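You operate a simulated robot arm through the tools that you are given. There is no shell and no other tool. Be economical: measure what you need, move in short steps, check, and stop when the job is done.

You are at the controls of a simulated robot arm. One attempt, no reset.

TASK
Take the M12 steel block from the top of the gauge bench and put it on top of the brown rusty cylinder. Fetch the green test bolt and set it on top of the white tag block. Take the black card and leave it on the back of the winding bench. Take the steel cylinder from the tray on the number one machine and leave it on top of the grey spool. Turn the number one middle roller knob to 3. Shut the second die drawer from the top. Fetch the black test bolt and set it on top of the orange tag block. Open the top die drawer. Any order will do.

It is judged by the outcome, as a careful person would: the job done as asked, and still so three seconds after it is handed in. It fails if anything else is knocked over, pushed out of place, dropped, spilled or broken.

THE ROBOT
A 6-joint arm with a two-finger gripper on a trunk, on a base that drives. Base frame: it is fixed to the floor where the robot stands at the start and does not move with it; the origin is under the middle of the robot, x ahead of it, y to its left, z up; the surface under the hand at the start is at about z = 0.88. Readings come in m, rad, newtons and seconds.
It reaches about 1.298 m from its shoulder. Its first joint turns from -2.601 to 2.601 rad. Places, roughly: back of the winding bench (24x34 cm) [-1.2, 0.86, 0.84]; black card [0.75, -0.75, 1]; black test bolt (3x3x5 cm) [-5.4, 3.5, 0.9]; green test bolt (3x3x5 cm) [0.5, -0.6, 0.9]; grey spool (10x10x8 cm) [-1.7, -4.5, 1]; number one middle roller knob [-2.1, -2.7, 0.8]; orange tag block [-5.75, 3, 0.75]; rusty cylinder (7x7x8 cm) [0.9, -0.4, 0.9]; second die drawer [0.3, 1.8, 0.6]; steel block [0.75, -0.25, 1]; steel cylinder [-1.75, -2.75, 1]; top die drawer [0.6, 1.8, 0.7]; white tag block [-1.5, -0.5, 0.75]. Payload 1.57 kg.
The tool frame sits at the grasp point between the pads (the TCP): z along the fingers, y along the line on which they close. The tips reach 0.021 m beyond it. The gripper opens to 0.07 m. The gripper's body begins 0.05 m behind the TCP.
Orientation is that of the tool frame in the base frame, as a unit quaternion [w, x, y, z]. With the fingers straight down and closing along the base's y, the tool's x points along the base's -x, its y along +y and its z along -z.

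THE INTERFACE
- The arm moves only by the tool arm_command. Its argument "commands" is a list of rows, each a list of 3 entries, a list of its own where there are three numbers: the shift along the tool's x, y, z in units of 40 mm (1.0 is 40 mm), then the turn, a rotation vector about the tool's x, y, z in units of 8 degrees (1.0 is 8 degrees), then the closure, from 0 (fully open) to 1 (shut). In form: [[[tx, ty, tz], [ax, ay, az], fingers], ...]. A call has 1 to 10 rows; each row shifts and turns the commanded pose from where the row before left it, along the tool's axes as they then stand. A call with a number of a shift or a turn outside -1 to 1 is refused whole. A row lasts 0.2 s, in which the tool goes at most 0.05 m and 0.15 rad; a call with a longer step from one row to the next is refused whole, and so is a gripper value outside its range. A pose out of reach is approached as far as the arm can. The call stops where the force on the tool passes 40 N (or 10 N more than at its start, if that is more) or the arm is blocked; 0.2 s more then pass. The fingers move at their own pace and stop on an object; they squeeze with about 30 N. The grip force told is the motor's: it shows also when the fingers shut on nothing. Time passes only in rows, and 0.2 s behind the last, so rows that do not move let the fingers close. The reply holds the time, the measured pose of the TCP, the force on the tool along the base axes, the opening and the grip force, in the units named above and with some noise, with the torque about the TCP (base axes, N m) and any sound that the robot's microphone picked up, and new pictures: "views" is both (left out), scene, wrist or none.
- Cameras (640 x 400 px; columns grow to the right, rows downward): "scene" is now at [0.0139, 0.1666, 1.9119]; the picture's right is [0.50, -0.86, -0.00], its down [-0.81, -0.47, -0.36] and it looks along [0.31, 0.18, -0.93] (base axes); focal length 214 px, centre (320, 200). "wrist" rides on the gripper at [0.079, 0.004, -0.081] in the tool frame; the picture's right is [-0.05, 1.00, 0.00], its down [-0.67, -0.04, -0.74] and it looks along [-0.74, -0.04, 0.67] (tool axes); focal length 256 px, centre (320, 200). There is no depth. A picture from a camera that has moved, and an enlarged one, comes with that camera's place and axes in the base frame and with its lens. The place of the scene camera against the robot may be out by one fixed shift of up to 0.018 m in any direction.
- raise_lower(by): slides the trunk up (or, below 0, down) by that many m; the arm and the scene camera ride with it, the base frame stays. It gives what a move gives, with no picture.
- steer(legs): drives the robot by 1 to 6 legs, each [ahead, turn to the left] in m and rad, along the robot's own axes; the way and the turn of a leg run together, so that a leg with both is an arc; at most 1.5 m and 3.142 rad a leg. The arm and the cameras ride along, it lands a little off, and it stops where it bumps. It gives what a move gives, and a new picture of the scene camera.
- head_to(pan, tilt): turns the head with the scene camera to pan (to the left, within 2.705 rad either way) and tilt (down, from -0.506 to 1.204), counted from straight ahead of the robot. It gives what a move gives, and a new picture of the scene camera.
- inspect(camera, box): a new picture of the part [left, top, right, bottom] of that camera's present view, enlarged. It takes no simulated time.
- hand_in(): hands the job in; it is judged then, once.

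Go step by step. Nothing tells you exact positions but the pictures and the camera data: compare them with the known pose of the tool, close in by small moves and look again before you grip or let go. The budget is 196 turns and 260 pictures, counting those below and the enlarged ones. Unless the task says otherwise, let go and move clear before handing in, and close with one line.

The tools are called as name(argument=value, ...) on one line, values as JSON. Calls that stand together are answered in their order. arm_command: Moves the arm, as the interface text tells. Its arguments: {"type":"object","properties":{"commands":{"type":"array","items":{"type":"array"}},"views":{"type":"string","enum":["both","scene","wrist","none"]}},"required":["commands"]} The other tools are called the same way: raise_lower (by) slides the trunk up or down; steer (legs) drives the base; head_to (pan, tilt) turns the head that bears the scene camera; inspect (camera, box) takes an enlarged picture of a part of a camera's view; hand_in () hands the job in.

At the start:

```text
t: 0.0
ee_pos: [0.6843, -0.4089, 1.2674]
tcp_rot: [0.001, -0.002, 1.0, 0.0]
wrist_force: [-0.3, 0.9, 0.2]
wrist_torque: [0.01, -0.04, -0.02]
grip_width: 0.07
grasp_force: 0.1
trunk travel left (down, up): [-0.948, 0.022]
robot x, y, heading: [-0.001, -0.0355, 0.001]
head pan, tilt: [0.529, 1.201]
```

scene: 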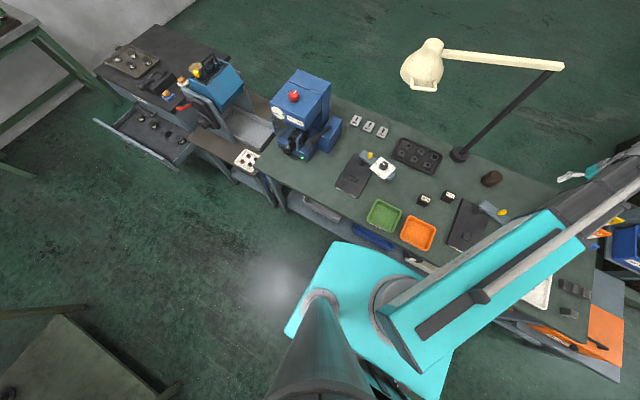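
wrist: 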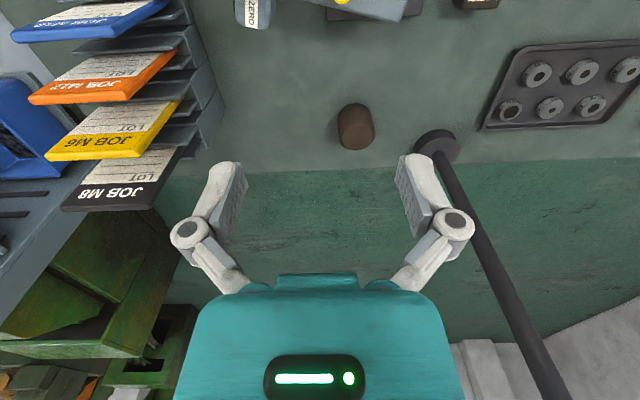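

I'm starting with a look at the gauge bench to find the steel block, rusty cylinder, card and bolts.

head_to(pan=-0.5, tilt=0.8)

inspect(camera="scene", box=[160, 60, 480, 260])

inspect(camera="wrist", box=[0, 0, 640, 400])

```text
t: 1.3
ee_pos: [0.6838, -0.4084, 1.2664]
tcp_rot: [-0.001, -0.001, 1.0, -0.001]
wrist_force: [0.0, 0.5, -0.4]
wrist_torque: [-0.01, 0.01, 0.02]
grip_width: 0.0699
grasp_force: 0.0
trunk travel left (down, up): [-0.948, 0.022]
robot x, y, heading: [0.001, -0.037, -0.002]
head pan, tilt: [-0.499, 0.799]
camera scene: at [0.0365, 0.1002, 1.9395], right [-0.48, -0.88, 0.0], down [-0.63, 0.34, -0.7], along [0.61, -0.33, -0.72], focal length 214 px, centre (320, 200)
```

scene: 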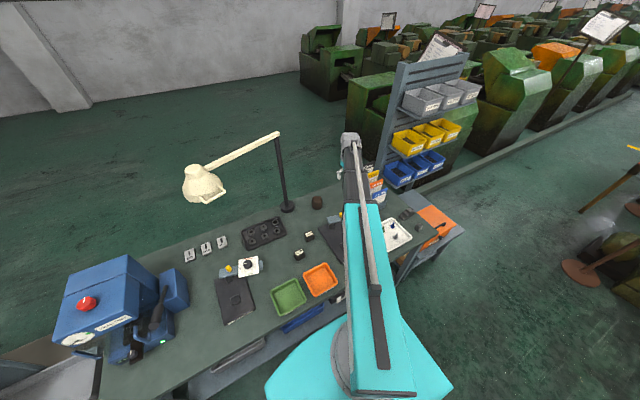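

```text
2.00 times, centred on (320, 160) of scene
camera zoom: at [0.0365, 0.1002, 1.9395], right [-0.48, -0.88, 0.0], down [-0.63, 0.34, -0.7], along [0.61, -0.33, -0.72], focal length 429 px, centre (320, 280)
```

zoom: 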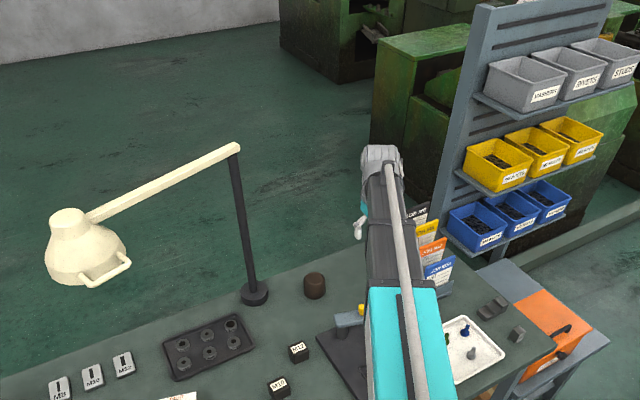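

```text
1.00 times, centred on (320, 200) of wrist (not enlarged: the box is as wide or as high as the picture)
camera zoom: at [0.6054, -0.4042, 1.3477], right [0.05, 1.0, 0.0], down [0.67, -0.03, 0.74], along [0.74, -0.04, -0.67], focal length 256 px, centre (320, 200)
```

zoom: 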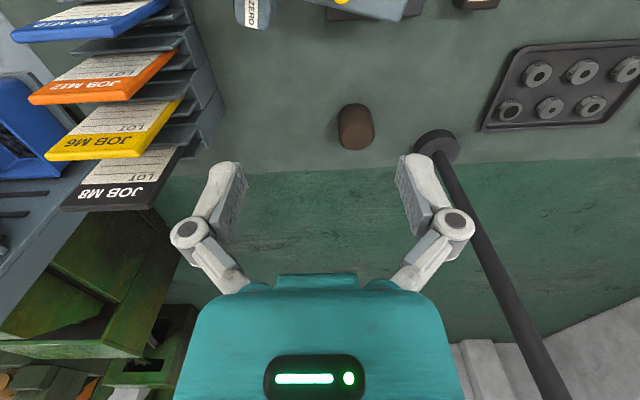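

arm_command(commands=[[[0.35, 0.83, 0.4], [0, 0, 0], 0], [[0.35, 0.83, 0.4], [0, 0, 0], 0], [[0.35, 0.83, 0.4], [0, 0, 0], 0], [[0.35, 0.83, 0.4], [0, 0, 0], 0], [[0.35, 0.83, 0.4], [0, 0, 0], 0], [[0.35, 0.83, 0.4], [0, 0, 0], 0]])

inspect(camera="scene", box=[320, 140, 480, 240])

```text
t: 2.7
ee_pos: [0.5996, -0.209, 1.2679]
tcp_rot: [0.0, -0.002, 1.0, 0.0]
wrist_force: [-0.5, 0.4, 0.2]
wrist_torque: [0.0, 0.03, 0.03]
grip_width: 0.0702
grasp_force: 0.1
out of reach, approached as far as the arm can: row 1, 2, 3, 4, 5, 6
trunk travel left (down, up): [-0.948, 0.022]
robot x, y, heading: [0.0003, -0.0363, -0.0]
head pan, tilt: [-0.499, 0.799]
camera scene: at [0.0358, 0.1006, 1.9395], right [-0.48, -0.88, 0.0], down [-0.63, 0.34, -0.7], along [0.61, -0.33, -0.72], focal length 214 px, centre (320, 200)
camera wrist: at [0.5198, -0.2049, 1.3479], right [0.05, 1.0, 0.0], down [0.67, -0.03, 0.74], along [0.74, -0.04, -0.67], focal length 256 px, centre (320, 200)
```

scene: 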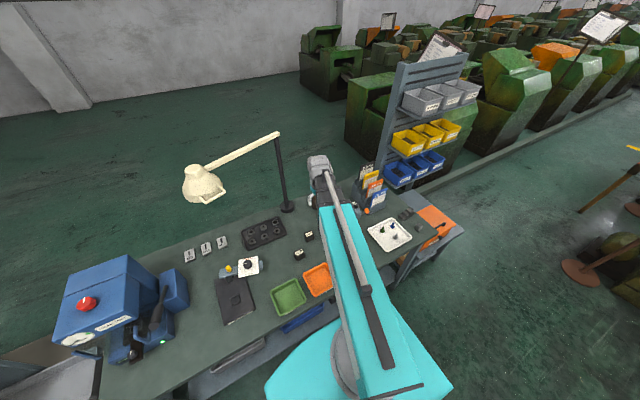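
wrist: 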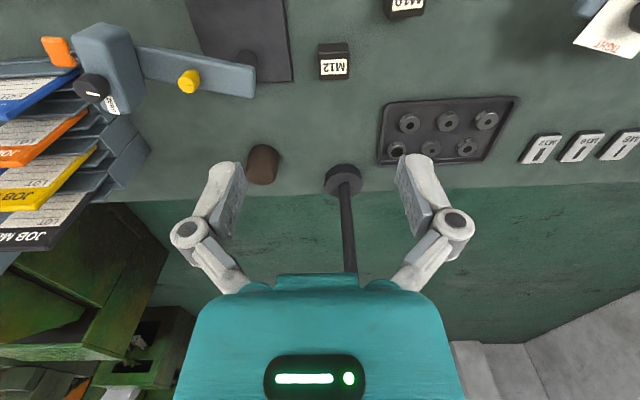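

```text
4.00 times, centred on (400, 190) of scene
camera zoom: at [0.0358, 0.1006, 1.9395], right [-0.48, -0.88, 0.0], down [-0.63, 0.34, -0.7], along [0.61, -0.33, -0.72], focal length 858 px, centre (0, 240)
```

zoom: 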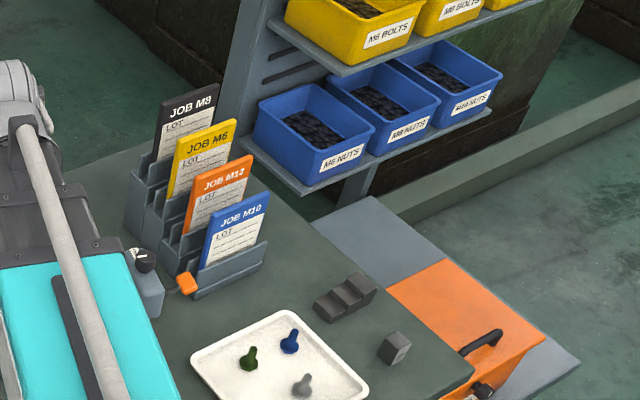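

raise_lower(by=-0.2)

arm_command(commands=[[[0, 0.2, 0], [0, 0, 0], 0]])

```text
t: 4.8
ee_pos: [0.5996, -0.2115, 1.0668]
tcp_rot: [-0.001, -0.002, 1.0, 0.0]
wrist_force: [-0.5, 0.0, 0.3]
wrist_torque: [0.0, 0.0, 0.04]
grip_width: 0.0698
grasp_force: 0.1
trunk travel left (down, up): [-0.748, 0.222]
robot x, y, heading: [0.0026, -0.0351, -0.003]
head pan, tilt: [-0.499, 0.799]
```

```text
t: 5.2
ee_pos: [0.5991, -0.2022, 1.0666]
tcp_rot: [0.001, -0.002, 1.0, 0.001]
wrist_force: [0.0, -0.1, -0.4]
wrist_torque: [0.0, 0.01, 0.01]
grip_width: 0.0703
grasp_force: 0.0
trunk travel left (down, up): [-0.748, 0.222]
robot x, y, heading: [-0.0003, -0.0343, 0.003]
head pan, tilt: [-0.499, 0.799]
camera scene: at [0.0363, 0.0998, 1.7396], right [-0.48, -0.88, 0.0], down [-0.63, 0.34, -0.7], along [0.61, -0.33, -0.72], focal length 214 px, centre (320, 200)
camera wrist: at [0.5198, -0.1979, 1.1477], right [0.05, 1.0, 0.0], down [0.67, -0.03, 0.74], along [0.74, -0.04, -0.67], focal length 256 px, centre (320, 200)
```

scene: 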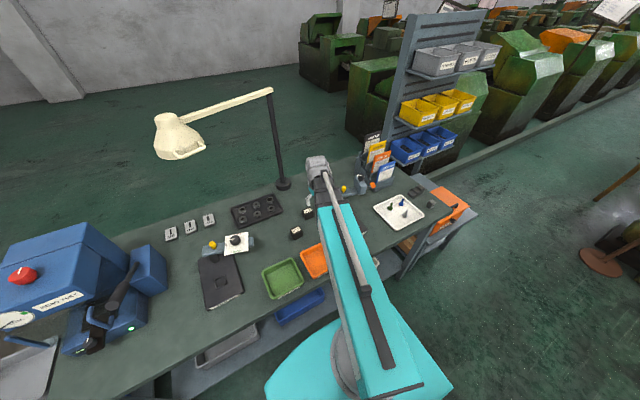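
wrist: 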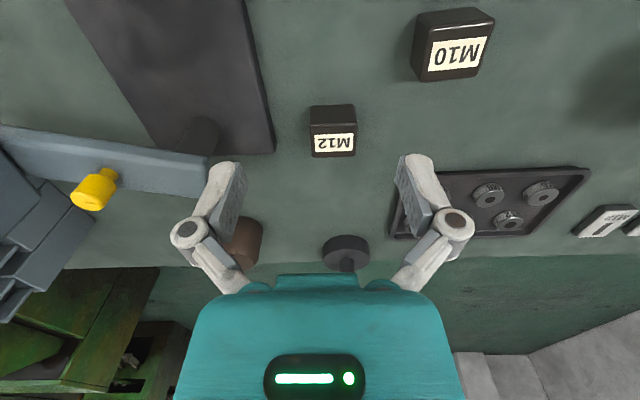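

arm_command(commands=[[[-0.66, 0.07, 0.6], [0, 0, 0], 0], [[-0.66, 0.08, 0.6], [0, 0, 0], 0], [[-0.66, 0.08, 0.6], [0, 0, 0], 0], [[0, 0, 0.2], [0, 0, 0], 0]])

```text
t: 6.2
ee_pos: [0.6789, -0.1933, 1.0673]
tcp_rot: [0.0, -0.003, 1.0, -0.001]
wrist_force: [-0.1, -0.1, 1.4]
wrist_torque: [0.02, 0.0, -0.01]
grip_width: 0.0702
grasp_force: 0.0
out of reach, approached as far as the arm can: row 1, 2, 3, 4
trunk travel left (down, up): [-0.748, 0.222]
robot x, y, heading: [-0.0016, -0.0358, 0.0]
head pan, tilt: [-0.499, 0.799]
camera scene: at [0.0364, 0.0999, 1.7396], right [-0.48, -0.88, 0.0], down [-0.63, 0.34, -0.7], along [0.61, -0.33, -0.72], focal length 214 px, centre (320, 200)
camera wrist: at [0.5992, -0.1877, 1.1476], right [0.05, 1.0, 0.0], down [0.67, -0.03, 0.74], along [0.74, -0.04, -0.67], focal length 256 px, centre (320, 200)
```

scene: 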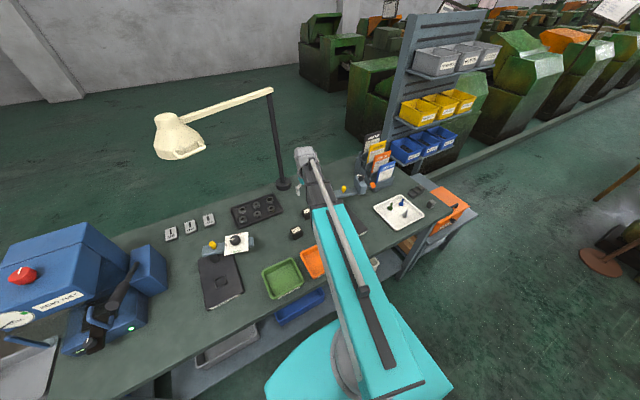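
wrist: 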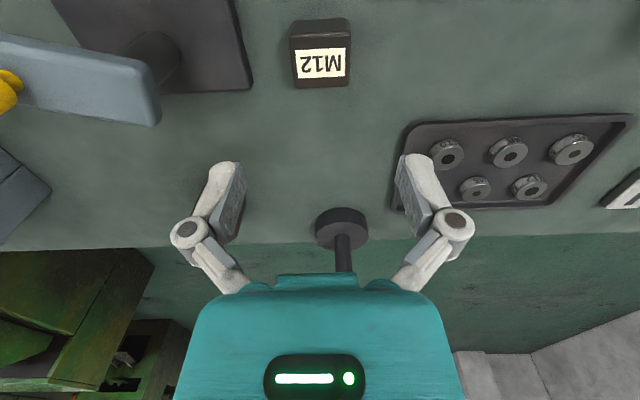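

raise_lower(by=-0.1)

arm_command(commands=[[[0, 0, 0.3], [0, 0, 0], 0]], views="wrist")

```text
t: 7.6
ee_pos: [0.6785, -0.192, 0.9664]
tcp_rot: [0.0, -0.002, 1.0, 0.0]
wrist_force: [0.0, -0.6, 1.0]
wrist_torque: [0.03, -0.01, 0.03]
grip_width: 0.0699
grasp_force: 0.0
trunk travel left (down, up): [-0.648, 0.322]
robot x, y, heading: [0.002, -0.0344, 0.001]
head pan, tilt: [-0.499, 0.799]
```

```text
t: 8.0
ee_pos: [0.6783, -0.1921, 0.9667]
tcp_rot: [0.001, -0.002, 1.0, 0.0]
wrist_force: [0.2, -1.6, 0.1]
wrist_torque: [-0.01, -0.01, 0.0]
grip_width: 0.0701
grasp_force: 0.0
out of reach, approached as far as the arm can: row 1
trunk travel left (down, up): [-0.648, 0.322]
robot x, y, heading: [0.0048, -0.0379, 0.0]
head pan, tilt: [-0.499, 0.799]
camera wrist: at [0.5991, -0.188, 1.0477], right [0.05, 1.0, 0.0], down [0.67, -0.03, 0.74], along [0.74, -0.04, -0.67], focal length 256 px, centre (320, 200)
```

wrist: 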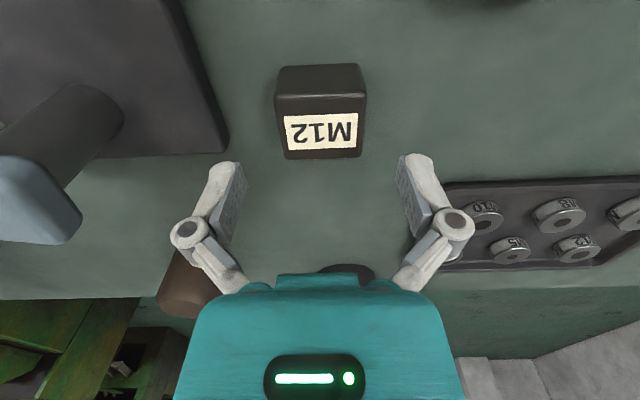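

raise_lower(by=-0.053)

arm_command(commands=[[[0, 0, 0], [0, 0, 0], 1], [[0, 0, 0], [0, 0, 0], 1], [[0, 0, 0], [0, 0, 0], 1], [[0, 0, 0], [0, 0, 0], 1]], views="wrist")

```text
t: 8.9
ee_pos: [0.6793, -0.1936, 0.9134]
tcp_rot: [0.001, -0.002, 1.0, -0.001]
wrist_force: [-0.5, 0.1, 0.3]
wrist_torque: [0.02, -0.04, 0.0]
grip_width: 0.0701
grasp_force: 0.1
trunk travel left (down, up): [-0.595, 0.375]
robot x, y, heading: [-0.0005, -0.0375, -0.002]
head pan, tilt: [-0.499, 0.799]
```

```text
t: 9.9
ee_pos: [0.6779, -0.1916, 0.9141]
tcp_rot: [0.0, -0.001, 1.0, 0.0]
wrist_force: [3.2, 4.2, 7.0]
wrist_torque: [0.51, 0.05, -0.07]
grip_width: 0.0497
grasp_force: 30.5
trunk travel left (down, up): [-0.595, 0.375]
robot x, y, heading: [0.0025, -0.0348, 0.002]
head pan, tilt: [-0.499, 0.799]
camera wrist: at [0.5989, -0.1874, 0.9949], right [0.05, 1.0, 0.0], down [0.67, -0.03, 0.75], along [0.74, -0.04, -0.67], focal length 256 px, centre (320, 200)
```

wrist: 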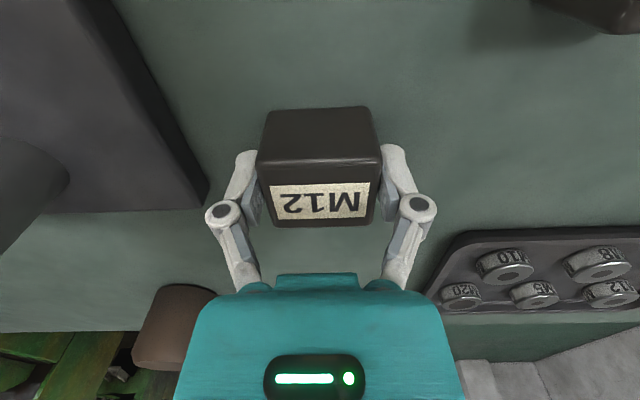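

raise_lower(by=0.25)

arm_command(commands=[[[-0.3, -0.9, 0], [0, 0, 0], 1], [[-0.3, -0.9, 0], [0, 0, 0], 1], [[-0.3, -0.9, 0], [0, 0, 0], 1], [[-0.3, -0.9, 0], [0, 0, 0], 1]])

```text
t: 12.5
ee_pos: [0.6797, -0.1926, 1.1635]
tcp_rot: [-0.001, -0.002, 1.0, 0.0]
wrist_force: [-0.3, -1.0, -6.1]
wrist_torque: [0.0, 0.03, 0.02]
grip_width: 0.05
grasp_force: 30.0
trunk travel left (down, up): [-0.845, 0.125]
robot x, y, heading: [-0.0007, -0.0367, -0.002]
head pan, tilt: [-0.499, 0.799]
```

```text
t: 13.5
ee_pos: [0.7293, -0.3386, 1.1626]
tcp_rot: [0.0, -0.002, 1.0, -0.001]
wrist_force: [-0.6, 0.6, -5.5]
wrist_torque: [0.0, 0.02, -0.02]
grip_width: 0.0497
grasp_force: 29.9
trunk travel left (down, up): [-0.845, 0.125]
robot x, y, heading: [0.0025, -0.0368, 0.001]
head pan, tilt: [-0.499, 0.799]
camera scene: at [0.0376, 0.0986, 1.8366], right [-0.48, -0.88, 0.0], down [-0.63, 0.34, -0.7], along [0.61, -0.33, -0.72], focal length 214 px, centre (320, 200)
camera wrist: at [0.6493, -0.3355, 1.2439], right [0.05, 1.0, 0.0], down [0.67, -0.03, 0.74], along [0.74, -0.04, -0.67], focal length 256 px, centre (320, 200)
```

scene: 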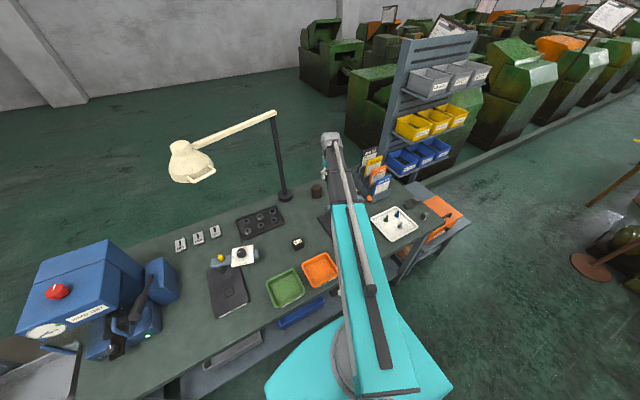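
wrist: 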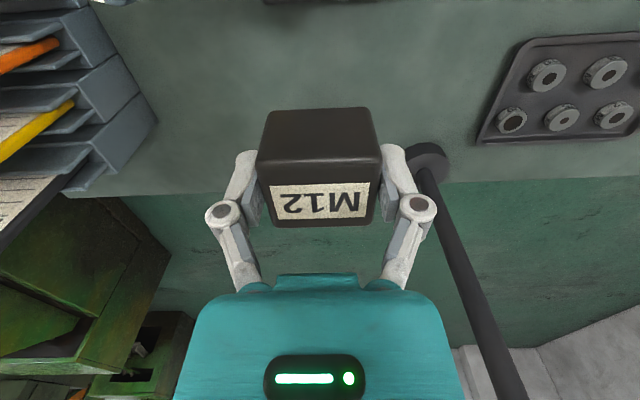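

arm_command(commands=[[[-0.9, 0, 0], [0, 0, 0], 1], [[-0.9, 0, 0], [0, 0, 0], 1], [[-0.9, -0.1, 0], [0, 0, 0], 1], [[-0.9, -0.2, 0], [0, 0, 0], 1]])

```text
t: 14.5
ee_pos: [0.8709, -0.346, 1.1638]
tcp_rot: [-0.001, -0.002, 1.0, 0.0]
wrist_force: [0.0, 0.2, -6.9]
wrist_torque: [0.0, -0.01, 0.01]
grip_width: 0.0495
grasp_force: 29.8
trunk travel left (down, up): [-0.845, 0.125]
robot x, y, heading: [0.0006, -0.038, 0.002]
head pan, tilt: [-0.499, 0.799]
camera scene: at [0.0382, 0.0992, 1.8366], right [-0.48, -0.88, 0.0], down [-0.63, 0.34, -0.7], along [0.61, -0.33, -0.72], focal length 214 px, centre (320, 200)
camera wrist: at [0.7929, -0.3425, 1.2436], right [0.05, 1.0, 0.0], down [0.67, -0.03, 0.74], along [0.74, -0.04, -0.67], focal length 256 px, centre (320, 200)
```

scene: 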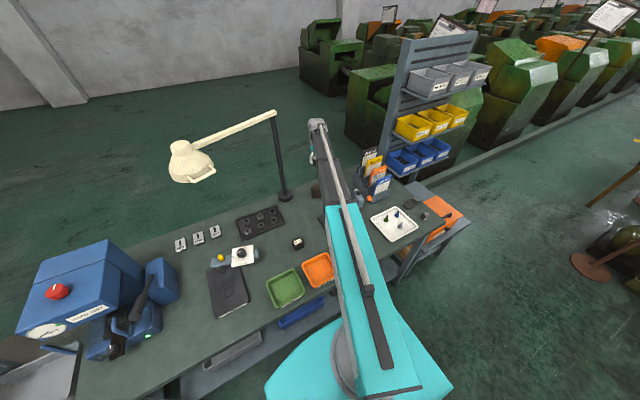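
wrist: 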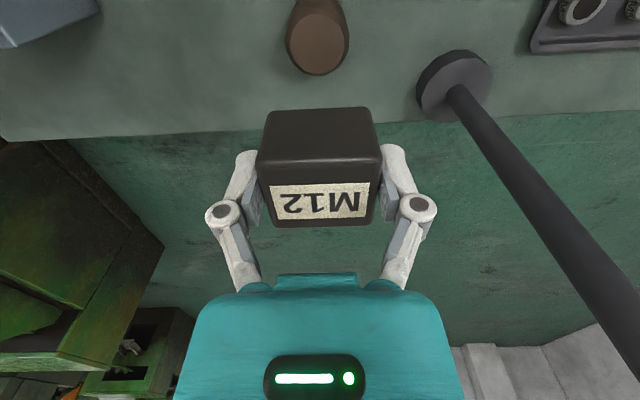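

arm_command(commands=[[[-0.22, -0.1, 0], [0, 0, 0], 1]], views="none")

raise_lower(by=-0.09)

inspect(camera="wrist", box=[0, 0, 640, 400])

inspect(camera="scene", box=[240, 100, 400, 200])

```text
t: 14.9
ee_pos: [0.8817, -0.3509, 1.1633]
tcp_rot: [-0.001, -0.002, 1.0, 0.0]
wrist_force: [0.3, 0.0, -6.1]
wrist_torque: [0.03, 0.02, 0.01]
grip_width: 0.05
grasp_force: 30.2
trunk travel left (down, up): [-0.845, 0.125]
robot x, y, heading: [-0.0004, -0.0409, -0.003]
head pan, tilt: [-0.499, 0.799]
```

```text
t: 16.1
ee_pos: [0.8805, -0.3495, 1.0739]
tcp_rot: [0.0, -0.002, 1.0, 0.0]
wrist_force: [-0.2, -0.2, -6.0]
wrist_torque: [0.04, 0.0, 0.03]
grip_width: 0.0503
grasp_force: 30.1
trunk travel left (down, up): [-0.755, 0.215]
robot x, y, heading: [0.0007, -0.0375, 0.003]
head pan, tilt: [-0.499, 0.799]
```

```text
1.00 times, centred on (320, 200) of wrist (not enlarged: the box is as wide or as high as the picture)
camera zoom: at [0.8005, -0.3461, 1.1542], right [0.05, 1.0, 0.0], down [0.67, -0.03, 0.74], along [0.74, -0.04, -0.67], focal length 256 px, centre (320, 200)
```

zoom: 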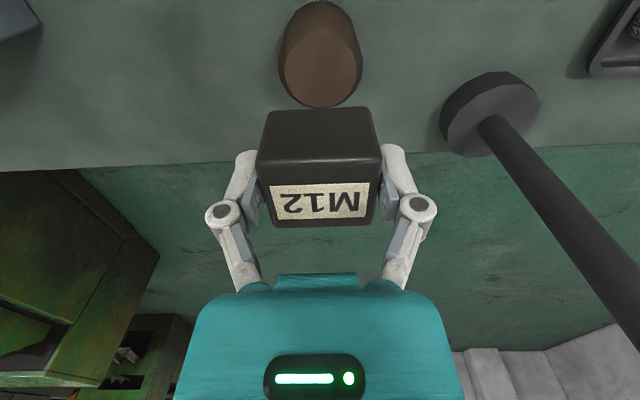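

```text
4.00 times, centred on (320, 150) of scene
camera zoom: at [0.037, 0.0996, 1.7466], right [-0.48, -0.88, 0.0], down [-0.63, 0.34, -0.7], along [0.61, -0.33, -0.72], focal length 858 px, centre (320, 400)
```

zoom: 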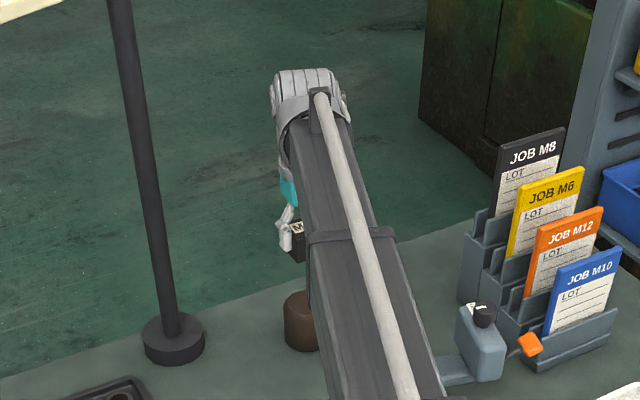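

raise_lower(by=-0.09)

arm_command(commands=[[[-0.06, -0.03, 0.1], [0, 0, 0], 1]])

inspect(camera="scene", box=[260, 120, 380, 195])

```text
t: 17.4
ee_pos: [0.8777, -0.3504, 0.9841]
tcp_rot: [0.0, -0.002, 1.0, 0.0]
wrist_force: [-0.7, 0.3, 0.0]
wrist_torque: [-0.01, 0.04, -0.04]
grip_width: 0.0499
grasp_force: 30.5
trunk travel left (down, up): [-0.665, 0.305]
robot x, y, heading: [-0.001, -0.0344, -0.001]
head pan, tilt: [-0.499, 0.799]
```

```text
t: 17.8
ee_pos: [0.8811, -0.3529, 0.9842]
tcp_rot: [0.0, -0.002, 1.0, 0.0]
wrist_force: [-2.4, 1.0, -0.2]
wrist_torque: [0.06, 0.07, -0.01]
grip_width: 0.0501
grasp_force: 29.4
out of reach, approached as far as the arm can: row 1
trunk travel left (down, up): [-0.665, 0.305]
robot x, y, heading: [-0.0005, -0.0383, 0.001]
head pan, tilt: [-0.499, 0.799]
camera scene: at [0.0362, 0.0999, 1.6566], right [-0.48, -0.88, 0.0], down [-0.63, 0.34, -0.7], along [0.61, -0.33, -0.72], focal length 214 px, centre (320, 200)
camera wrist: at [0.8025, -0.3468, 1.0648], right [0.05, 1.0, 0.0], down [0.67, -0.03, 0.74], along [0.74, -0.04, -0.67], focal length 256 px, centre (320, 200)
```

scene: 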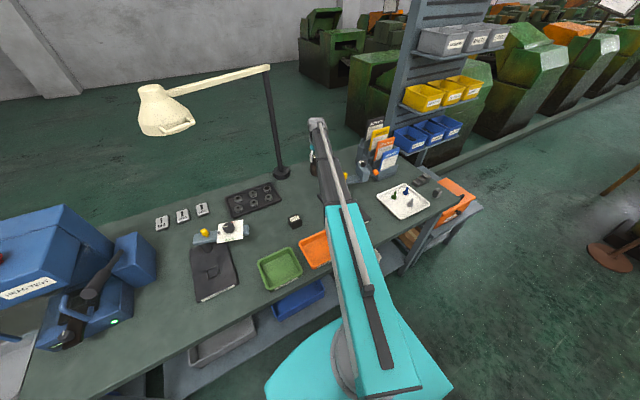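
wrist: 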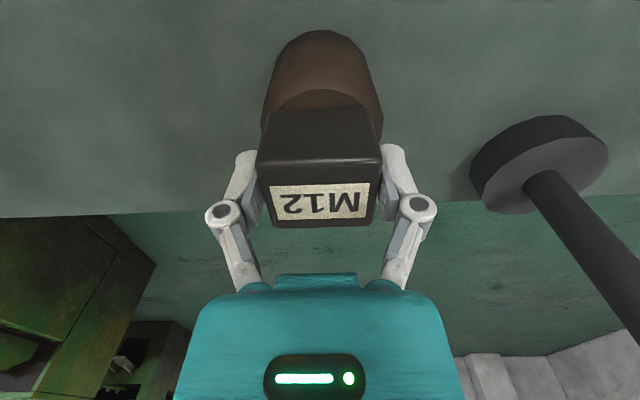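

```text
5.33 times, centred on (320, 158) of scene
camera zoom: at [0.0362, 0.0999, 1.6566], right [-0.48, -0.88, 0.0], down [-0.63, 0.34, -0.7], along [0.61, -0.33, -0.72], focal length 1144 px, centre (320, 427)
```

zoom: 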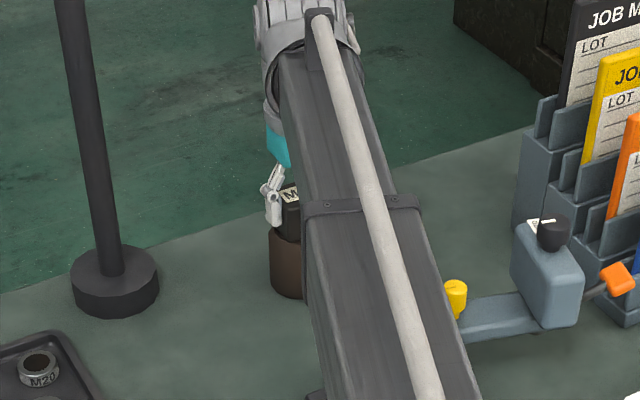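

raise_lower(by=-0.001)

arm_command(commands=[[[0, 0, 0], [0, 0, 0], 0.5], [[0, 0, 0], [0, 0, 0], 0], [[0, 0, 0], [0, 0, 0], 0]], views="wrist")

```text
t: 18.3
ee_pos: [0.8824, -0.3513, 0.9845]
tcp_rot: [0.001, -0.002, 1.0, 0.001]
wrist_force: [1.7, -0.1, 13.1]
wrist_torque: [0.07, 0.13, -0.01]
grip_width: 0.0498
grasp_force: 29.8
trunk travel left (down, up): [-0.664, 0.306]
robot x, y, heading: [0.0024, -0.0349, 0.002]
head pan, tilt: [-0.499, 0.799]
```

```text
t: 19.1
ee_pos: [0.8815, -0.3517, 0.9826]
tcp_rot: [0.0, -0.002, 1.0, 0.0]
wrist_force: [0.0, -0.4, 0.2]
wrist_torque: [0.0, -0.03, 0.03]
grip_width: 0.0699
grasp_force: 0.1
trunk travel left (down, up): [-0.664, 0.306]
robot x, y, heading: [0.0001, -0.0381, 0.002]
head pan, tilt: [-0.499, 0.799]
camera wrist: at [0.8027, -0.3469, 1.0636], right [0.05, 1.0, 0.0], down [0.67, -0.03, 0.74], along [0.74, -0.04, -0.67], focal length 256 px, centre (320, 200)
```

wrist: 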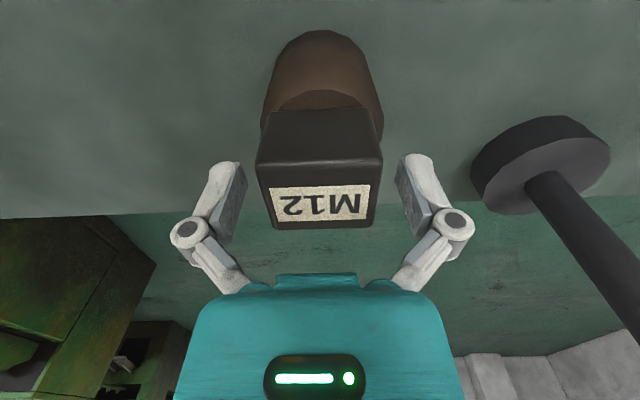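

raise_lower(by=0.2)

arm_command(commands=[[[1, -0.6, 0], [0, 0, 0], 0], [[1, -0.6, 0], [0, 0, 0], 0], [[1, -0.6, 0], [0, 0, 0], 0], [[1, -0.6, 0], [0, 0, 0], 0], [[1, -0.6, 0], [0, 0, 0], 0], [[1, -0.6, 0], [0, 0, 0], 0], [[1, -0.6, 0], [0, 0, 0], 0], [[1, -0.6, 0], [0, 0, 0], 0], [[1, -0.6, 0], [0, 0, 0], 0], [[1, -0.6, 0], [0, 0, 0], 0]])

inspect(camera="scene", box=[240, 130, 440, 255])

```text
t: 21.3
ee_pos: [0.8821, -0.3514, 1.1825]
tcp_rot: [0.0, -0.002, 1.0, 0.0]
wrist_force: [0.5, 0.6, -0.1]
wrist_torque: [0.0, 0.01, -0.02]
grip_width: 0.0699
grasp_force: 0.1
trunk travel left (down, up): [-0.864, 0.106]
robot x, y, heading: [0.0004, -0.0366, -0.005]
head pan, tilt: [-0.499, 0.799]
```

```text
t: 23.5
ee_pos: [0.482, -0.5917, 1.1834]
tcp_rot: [0.0, -0.002, 1.0, 0.0]
wrist_force: [0.5, 0.5, -0.6]
wrist_torque: [-0.01, 0.0, -0.04]
grip_width: 0.07
grasp_force: 0.0
trunk travel left (down, up): [-0.864, 0.106]
robot x, y, heading: [-0.0008, -0.0355, -0.002]
head pan, tilt: [-0.499, 0.799]
camera scene: at [0.0356, 0.0994, 1.8556], right [-0.48, -0.88, 0.0], down [-0.63, 0.34, -0.7], along [0.61, -0.33, -0.72], focal length 214 px, centre (320, 200)
camera wrist: at [0.4024, -0.5883, 1.2637], right [0.05, 1.0, 0.0], down [0.67, -0.03, 0.75], along [0.74, -0.04, -0.67], focal length 256 px, centre (320, 200)
```

scene: 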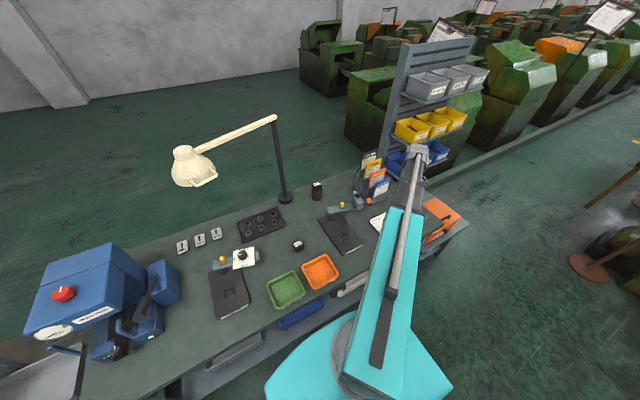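
wrist: 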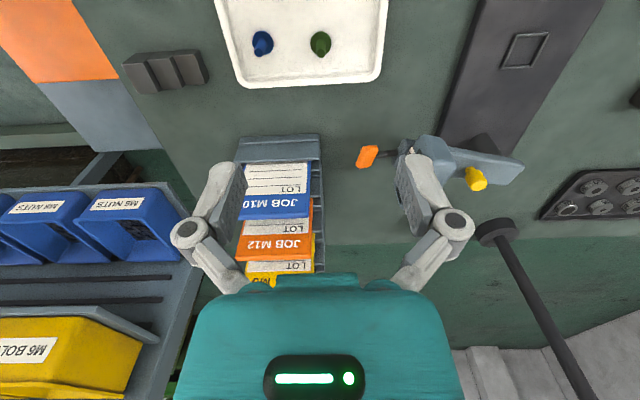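

```text
3.20 times, centred on (340, 192) of scene
camera zoom: at [0.0356, 0.0994, 1.8556], right [-0.48, -0.88, 0.0], down [-0.63, 0.34, -0.7], along [0.61, -0.33, -0.72], focal length 686 px, centre (256, 224)
```

zoom: 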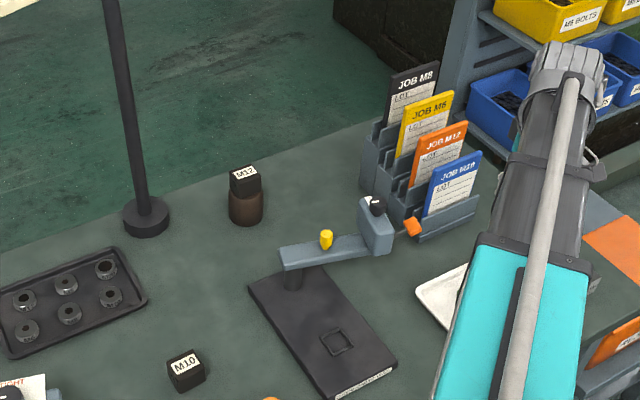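

arm_command(commands=[[[1, 0, 0], [0, 0, 0], 0], [[0.5, 0, 0], [0, 0, 0], 0]], views="none")

inspect(camera="wrist", box=[200, 0, 420, 137])

```text
t: 24.1
ee_pos: [0.4219, -0.5924, 1.1823]
tcp_rot: [0.0, -0.002, 1.0, 0.0]
wrist_force: [-0.5, 0.4, -0.3]
wrist_torque: [0.01, -0.04, -0.02]
grip_width: 0.07
grasp_force: 0.0
trunk travel left (down, up): [-0.864, 0.106]
robot x, y, heading: [0.0013, -0.0376, -0.003]
head pan, tilt: [-0.499, 0.799]
```

```text
2.91 times, centred on (310, 68) of wrist
camera zoom: at [0.3427, -0.5887, 1.2637], right [0.05, 1.0, 0.0], down [0.67, -0.03, 0.74], along [0.74, -0.04, -0.67], focal length 745 px, centre (349, 582)
```

zoom: 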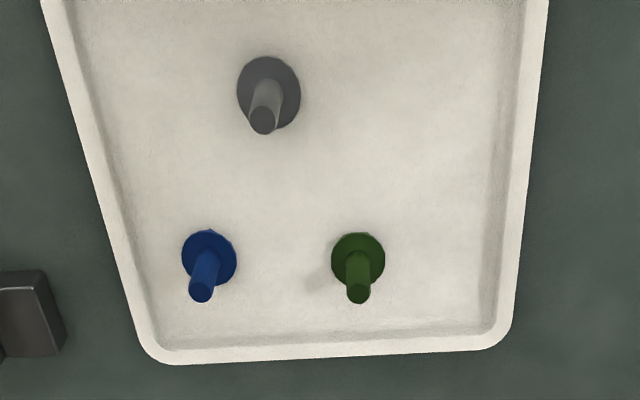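

arm_command(commands=[[[-1, -0.02, 0], [0, 0, 0], 0], [[-1, -0.02, 0], [0, 0, 0], 0], [[-0.23, 0, 0], [0, 0, 0], 0]], views="none")

raise_lower(by=-0.19)

inspect(camera="wrist", box=[0, 0, 640, 400])

```text
t: 24.9
ee_pos: [0.5143, -0.5961, 1.182]
tcp_rot: [0.0, -0.001, 1.0, 0.0]
wrist_force: [0.1, -0.3, -0.4]
wrist_torque: [0.01, 0.01, 0.0]
grip_width: 0.0697
grasp_force: 0.0
trunk travel left (down, up): [-0.864, 0.106]
robot x, y, heading: [0.0024, -0.0397, -0.005]
head pan, tilt: [-0.499, 0.799]
```

```text
t: 27.0
ee_pos: [0.5136, -0.5957, 0.9929]
tcp_rot: [0.0, -0.001, 1.0, 0.001]
wrist_force: [-0.2, -0.1, 0.6]
wrist_torque: [0.0, 0.0, -0.01]
grip_width: 0.0702
grasp_force: 0.0
trunk travel left (down, up): [-0.674, 0.296]
robot x, y, heading: [0.0024, -0.0355, 0.004]
head pan, tilt: [-0.499, 0.799]
```

```text
1.00 times, centred on (320, 200) of wrist (not enlarged: the box is as wide or as high as the picture)
camera zoom: at [0.4344, -0.5912, 1.0737], right [0.05, 1.0, 0.0], down [0.67, -0.03, 0.74], along [0.74, -0.04, -0.67], focal length 256 px, centre (320, 200)
```

zoom: 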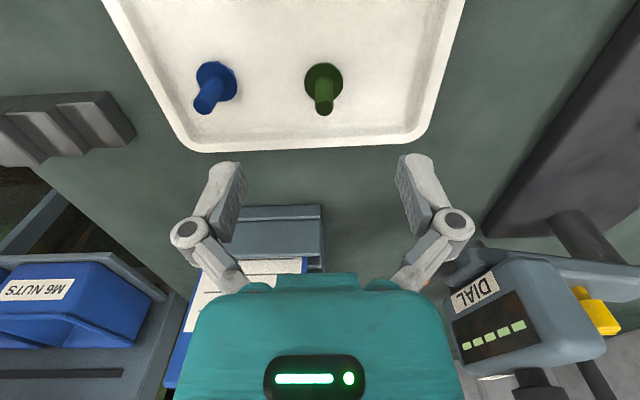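

raise_lower(by=-0.07)

arm_command(commands=[[[0, 0.03, 0], [0, 0, 0], 0.3], [[0, 0, 0], [0, 0, 0], 1], [[0, 0, 0], [0, 0, 0], 1], [[0, 0, 0], [0, 0, 0], 1], [[0, 0, 0], [0, 0, 0], 1]], views="wrist")

```text
t: 28.0
ee_pos: [0.5136, -0.5961, 0.9221]
tcp_rot: [0.0, -0.002, 1.0, 0.0]
wrist_force: [-0.6, 0.3, -0.3]
wrist_torque: [-0.03, 0.0, 0.03]
grip_width: 0.07
grasp_force: 0.1
trunk travel left (down, up): [-0.604, 0.366]
robot x, y, heading: [-0.0008, -0.0383, -0.0]
head pan, tilt: [-0.499, 0.799]
```

```text
t: 29.2
ee_pos: [0.5143, -0.5939, 0.9218]
tcp_rot: [0.0, -0.001, 1.0, -0.001]
wrist_force: [0.1, -0.4, 1.8]
wrist_torque: [0.01, 0.0, 0.01]
grip_width: 0.0105
grasp_force: 29.8
trunk travel left (down, up): [-0.604, 0.366]
robot x, y, heading: [0.0007, -0.0364, 0.0]
head pan, tilt: [-0.499, 0.799]
camera wrist: at [0.4347, -0.5897, 1.0037], right [0.05, 1.0, 0.0], down [0.67, -0.03, 0.74], along [0.74, -0.04, -0.67], focal length 256 px, centre (320, 200)
```

wrist: 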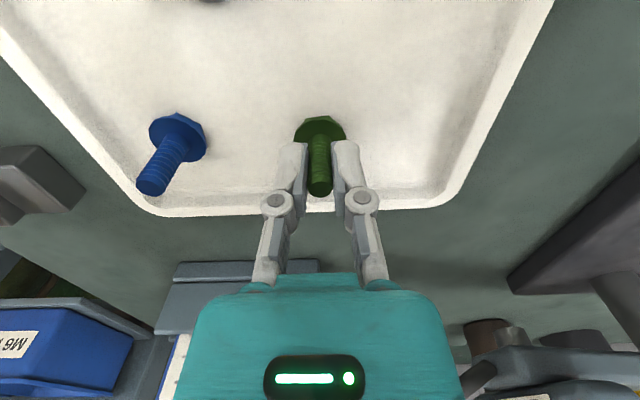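

raise_lower(by=0.35)

head_to(pan=2.6, tilt=0.5)

head_to(pan=-2.6, tilt=0.5)

head_to(pan=1.5, tilt=0.6)

head_to(pan=-1.5, tilt=0.6)

```text
t: 32.7
ee_pos: [0.515, -0.594, 1.272]
tcp_rot: [0.0, -0.002, 1.0, 0.0]
wrist_force: [0.8, -0.8, -1.2]
wrist_torque: [-0.04, 0.01, 0.01]
grip_width: 0.0109
grasp_force: 29.8
trunk travel left (down, up): [-0.954, 0.016]
robot x, y, heading: [0.0015, -0.0357, -0.002]
head pan, tilt: [-0.499, 0.799]
```

```text
t: 35.3
ee_pos: [0.5145, -0.5934, 1.2716]
tcp_rot: [0.0, -0.002, 1.0, 0.0]
wrist_force: [-0.1, -0.6, -0.1]
wrist_torque: [-0.03, 0.02, 0.03]
grip_width: 0.0108
grasp_force: 29.7
trunk travel left (down, up): [-0.954, 0.016]
robot x, y, heading: [0.0008, -0.0374, 0.002]
head pan, tilt: [2.601, 0.499]
camera scene: at [-0.1124, 0.1853, 1.9716], right [0.52, 0.86, 0.0], down [0.41, -0.25, -0.88], along [-0.75, 0.45, -0.48], focal length 214 px, centre (320, 200)
```

scene: 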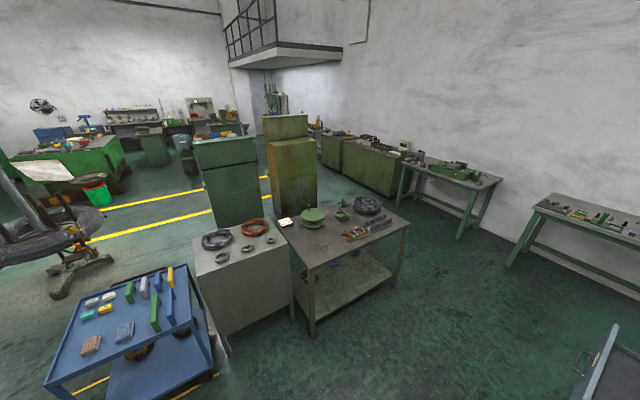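

```text
t: 39.4
ee_pos: [0.5142, -0.5943, 1.2729]
tcp_rot: [0.0, -0.001, 1.0, 0.0]
wrist_force: [0.3, 0.0, -0.1]
wrist_torque: [0.0, -0.02, 0.0]
grip_width: 0.0107
grasp_force: 29.4
trunk travel left (down, up): [-0.954, 0.016]
robot x, y, heading: [-0.0016, -0.0383, 0.001]
head pan, tilt: [-2.601, 0.499]
camera scene: at [-0.1125, 0.0916, 1.9716], right [-0.51, 0.86, 0.0], down [0.41, 0.25, -0.88], along [-0.75, -0.45, -0.48], focal length 214 px, centre (320, 200)
```

scene: 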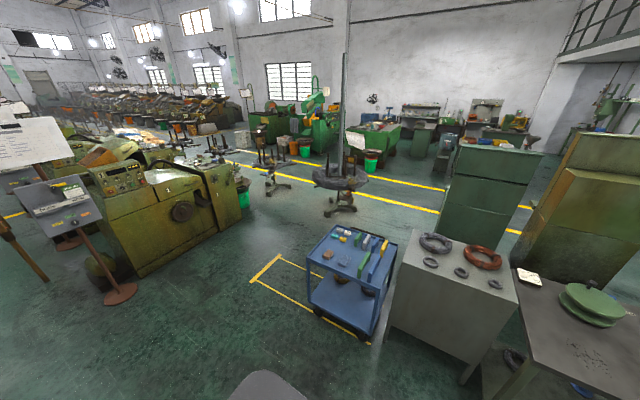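

```text
t: 42.7
ee_pos: [0.5136, -0.5946, 1.2726]
tcp_rot: [0.001, -0.002, 1.0, 0.0]
wrist_force: [-0.4, 0.7, -0.2]
wrist_torque: [0.02, 0.02, -0.01]
grip_width: 0.0108
grasp_force: 30.0
trunk travel left (down, up): [-0.954, 0.016]
robot x, y, heading: [0.0021, -0.0326, 0.0]
head pan, tilt: [1.499, 0.6]
camera scene: at [-0.0281, 0.2265, 1.9625], right [1.0, -0.07, 0.0], down [-0.04, -0.56, -0.83], along [0.06, 0.82, -0.56], focal length 214 px, centre (320, 200)
```

scene: 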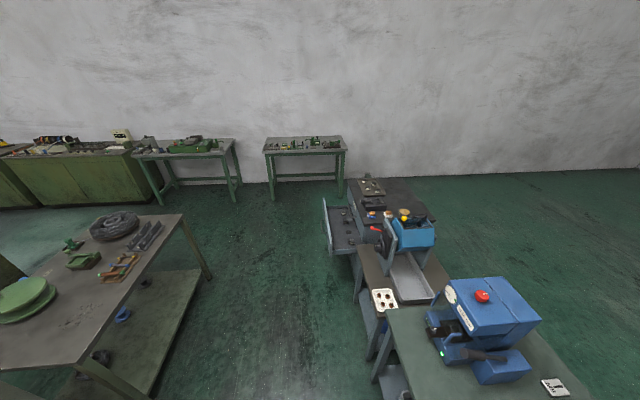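

```text
t: 45.3
ee_pos: [0.5132, -0.5943, 1.2734]
tcp_rot: [0.0, -0.002, 1.0, 0.0]
wrist_force: [0.7, -0.2, -0.9]
wrist_torque: [-0.02, -0.01, 0.0]
grip_width: 0.0105
grasp_force: 30.3
trunk travel left (down, up): [-0.954, 0.016]
robot x, y, heading: [0.0015, -0.0382, -0.003]
head pan, tilt: [-1.499, 0.6]
camera scene: at [-0.0282, 0.0502, 1.9625], right [-1.0, -0.07, 0.0], down [-0.04, 0.56, -0.83], along [0.06, -0.82, -0.56], focal length 214 px, centre (320, 200)
```

scene: 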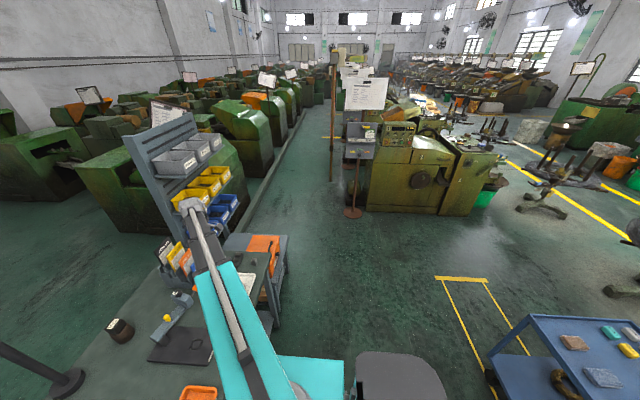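

steer(legs=[[-0.35, 0], [0, -2.5]])

head_to(pan=0, tilt=0.8)

```text
t: 56.7
ee_pos: [-1.0989, 0.0626, 1.272]
tcp_rot: [0.0, 0.94, 0.342, 0.0]
wrist_force: [-0.7, -0.4, 0.6]
wrist_torque: [0.0, 0.0, 0.0]
grip_width: 0.0108
grasp_force: 30.3
trunk travel left (down, up): [-0.954, 0.016]
robot x, y, heading: [-0.331, -0.0481, -2.445]
head pan, tilt: [-1.499, 0.6]
camera scene: at [-0.2444, -0.0835, 1.9625], right [0.72, 0.7, 0.0], down [0.39, -0.41, -0.82], along [-0.57, 0.59, -0.57], focal length 214 px, centre (320, 200)
```

scene: 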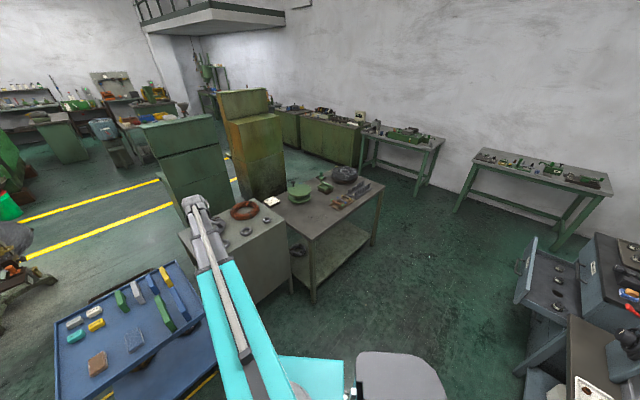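

```text
t: 58.3
ee_pos: [-1.098, 0.0622, 1.2714]
tcp_rot: [0.0, 0.94, 0.342, 0.001]
wrist_force: [0.3, -0.4, -0.9]
wrist_torque: [0.0, 0.02, 0.02]
grip_width: 0.0107
grasp_force: 30.0
trunk travel left (down, up): [-0.954, 0.016]
robot x, y, heading: [-0.3377, -0.0519, -2.447]
head pan, tilt: [0.0, 0.799]
camera scene: at [-0.2443, -0.1986, 1.9456], right [-0.64, 0.77, 0.0], down [0.55, 0.46, -0.7], along [-0.53, -0.45, -0.72], focal length 214 px, centre (320, 200)
```

scene: 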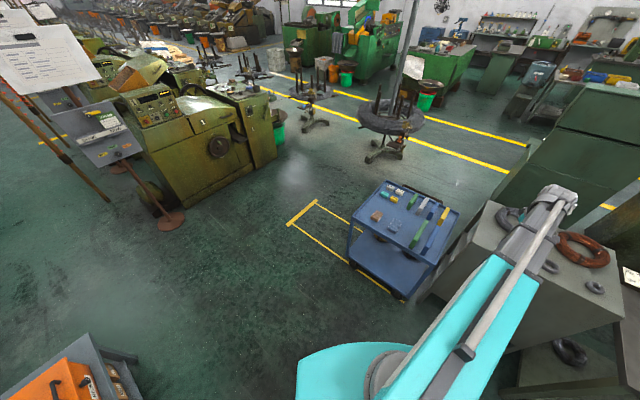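

inspect(camera="scene", box=[330, 160, 490, 260])

```text
4.00 times, centred on (410, 210) of scene
camera zoom: at [-0.2443, -0.1986, 1.9456], right [-0.64, 0.77, 0.0], down [0.55, 0.46, -0.7], along [-0.53, -0.45, -0.72], focal length 858 px, centre (-40, 160)
```

zoom: 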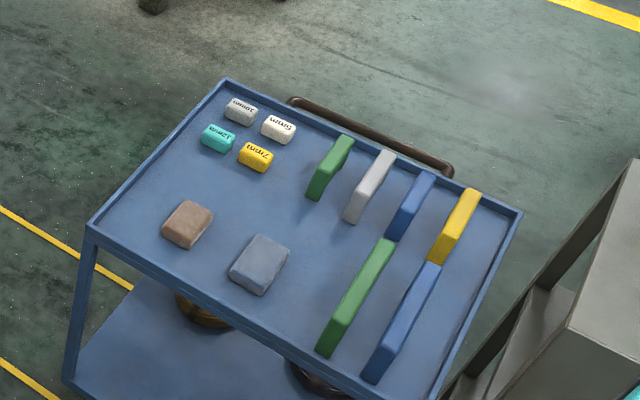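

steer(legs=[[0, 0.36], [0.63, 0], [0, -1.06]])

inspect(camera="wrist", box=[0, 0, 640, 400])

```text
t: 68.0
ee_pos: [-1.1642, -0.0261, 1.2725]
tcp_rot: [0.0, 1.0, 0.006, -0.001]
wrist_force: [0.5, -0.2, -0.3]
wrist_torque: [-0.02, -0.01, 0.01]
grip_width: 0.0106
grasp_force: 29.8
trunk travel left (down, up): [-0.954, 0.016]
robot x, y, heading: [-0.6475, -0.6101, -3.123]
head pan, tilt: [0.0, 0.799]
camera scene: at [-0.6697, -0.775, 1.9455], right [-0.01, 1.0, 0.0], down [0.72, 0.01, -0.7], along [-0.7, -0.01, -0.72], focal length 214 px, centre (320, 200)
```

scene: 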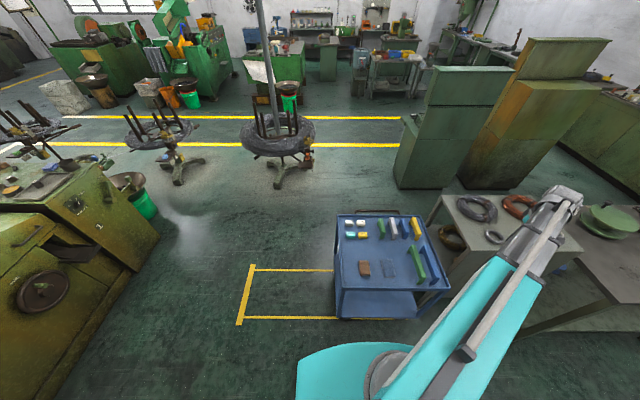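

```text
1.00 times, centred on (320, 200) of wrist (not enlarged: the box is as wide or as high as the picture)
camera zoom: at [-1.0845, -0.0288, 1.3537], right [-0.04, -1.0, 0.0], down [-0.67, 0.03, 0.74], along [-0.74, 0.03, -0.67], focal length 256 px, centre (320, 200)
```

zoom: 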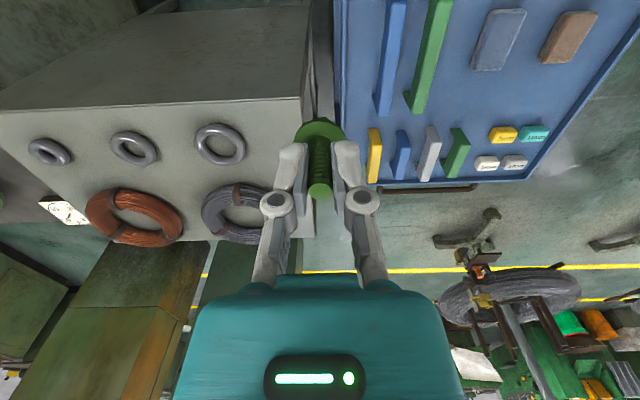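

inspect(camera="wrist", box=[450, 110, 570, 185])

inspect(camera="scene", box=[330, 205, 410, 255])

```text
5.33 times, centred on (510, 148) of wrist
camera zoom: at [-1.0845, -0.0288, 1.3537], right [-0.04, -1.0, 0.0], down [-0.67, 0.03, 0.74], along [-0.74, 0.03, -0.67], focal length 1365 px, centre (-693, 480)
```

zoom: 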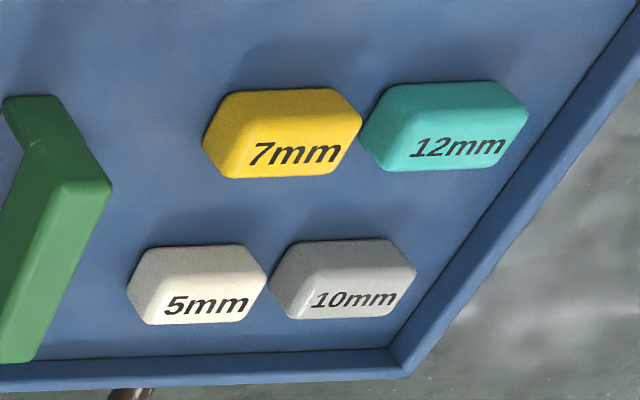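

```text
8.00 times, centred on (370, 230) of scene
camera zoom: at [-0.6697, -0.775, 1.9455], right [-0.01, 1.0, 0.0], down [0.72, 0.01, -0.7], along [-0.7, -0.01, -0.72], focal length 1716 px, centre (-80, -40)
```

zoom: 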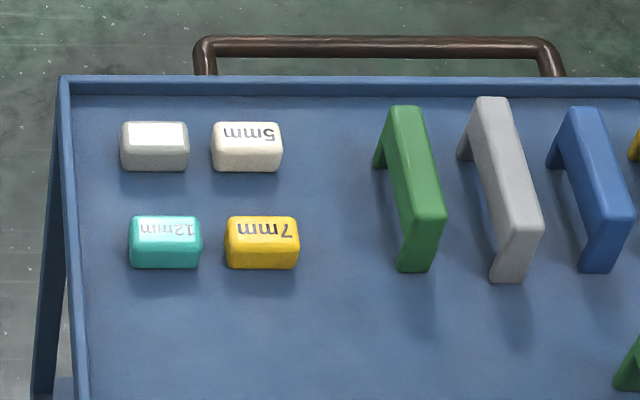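

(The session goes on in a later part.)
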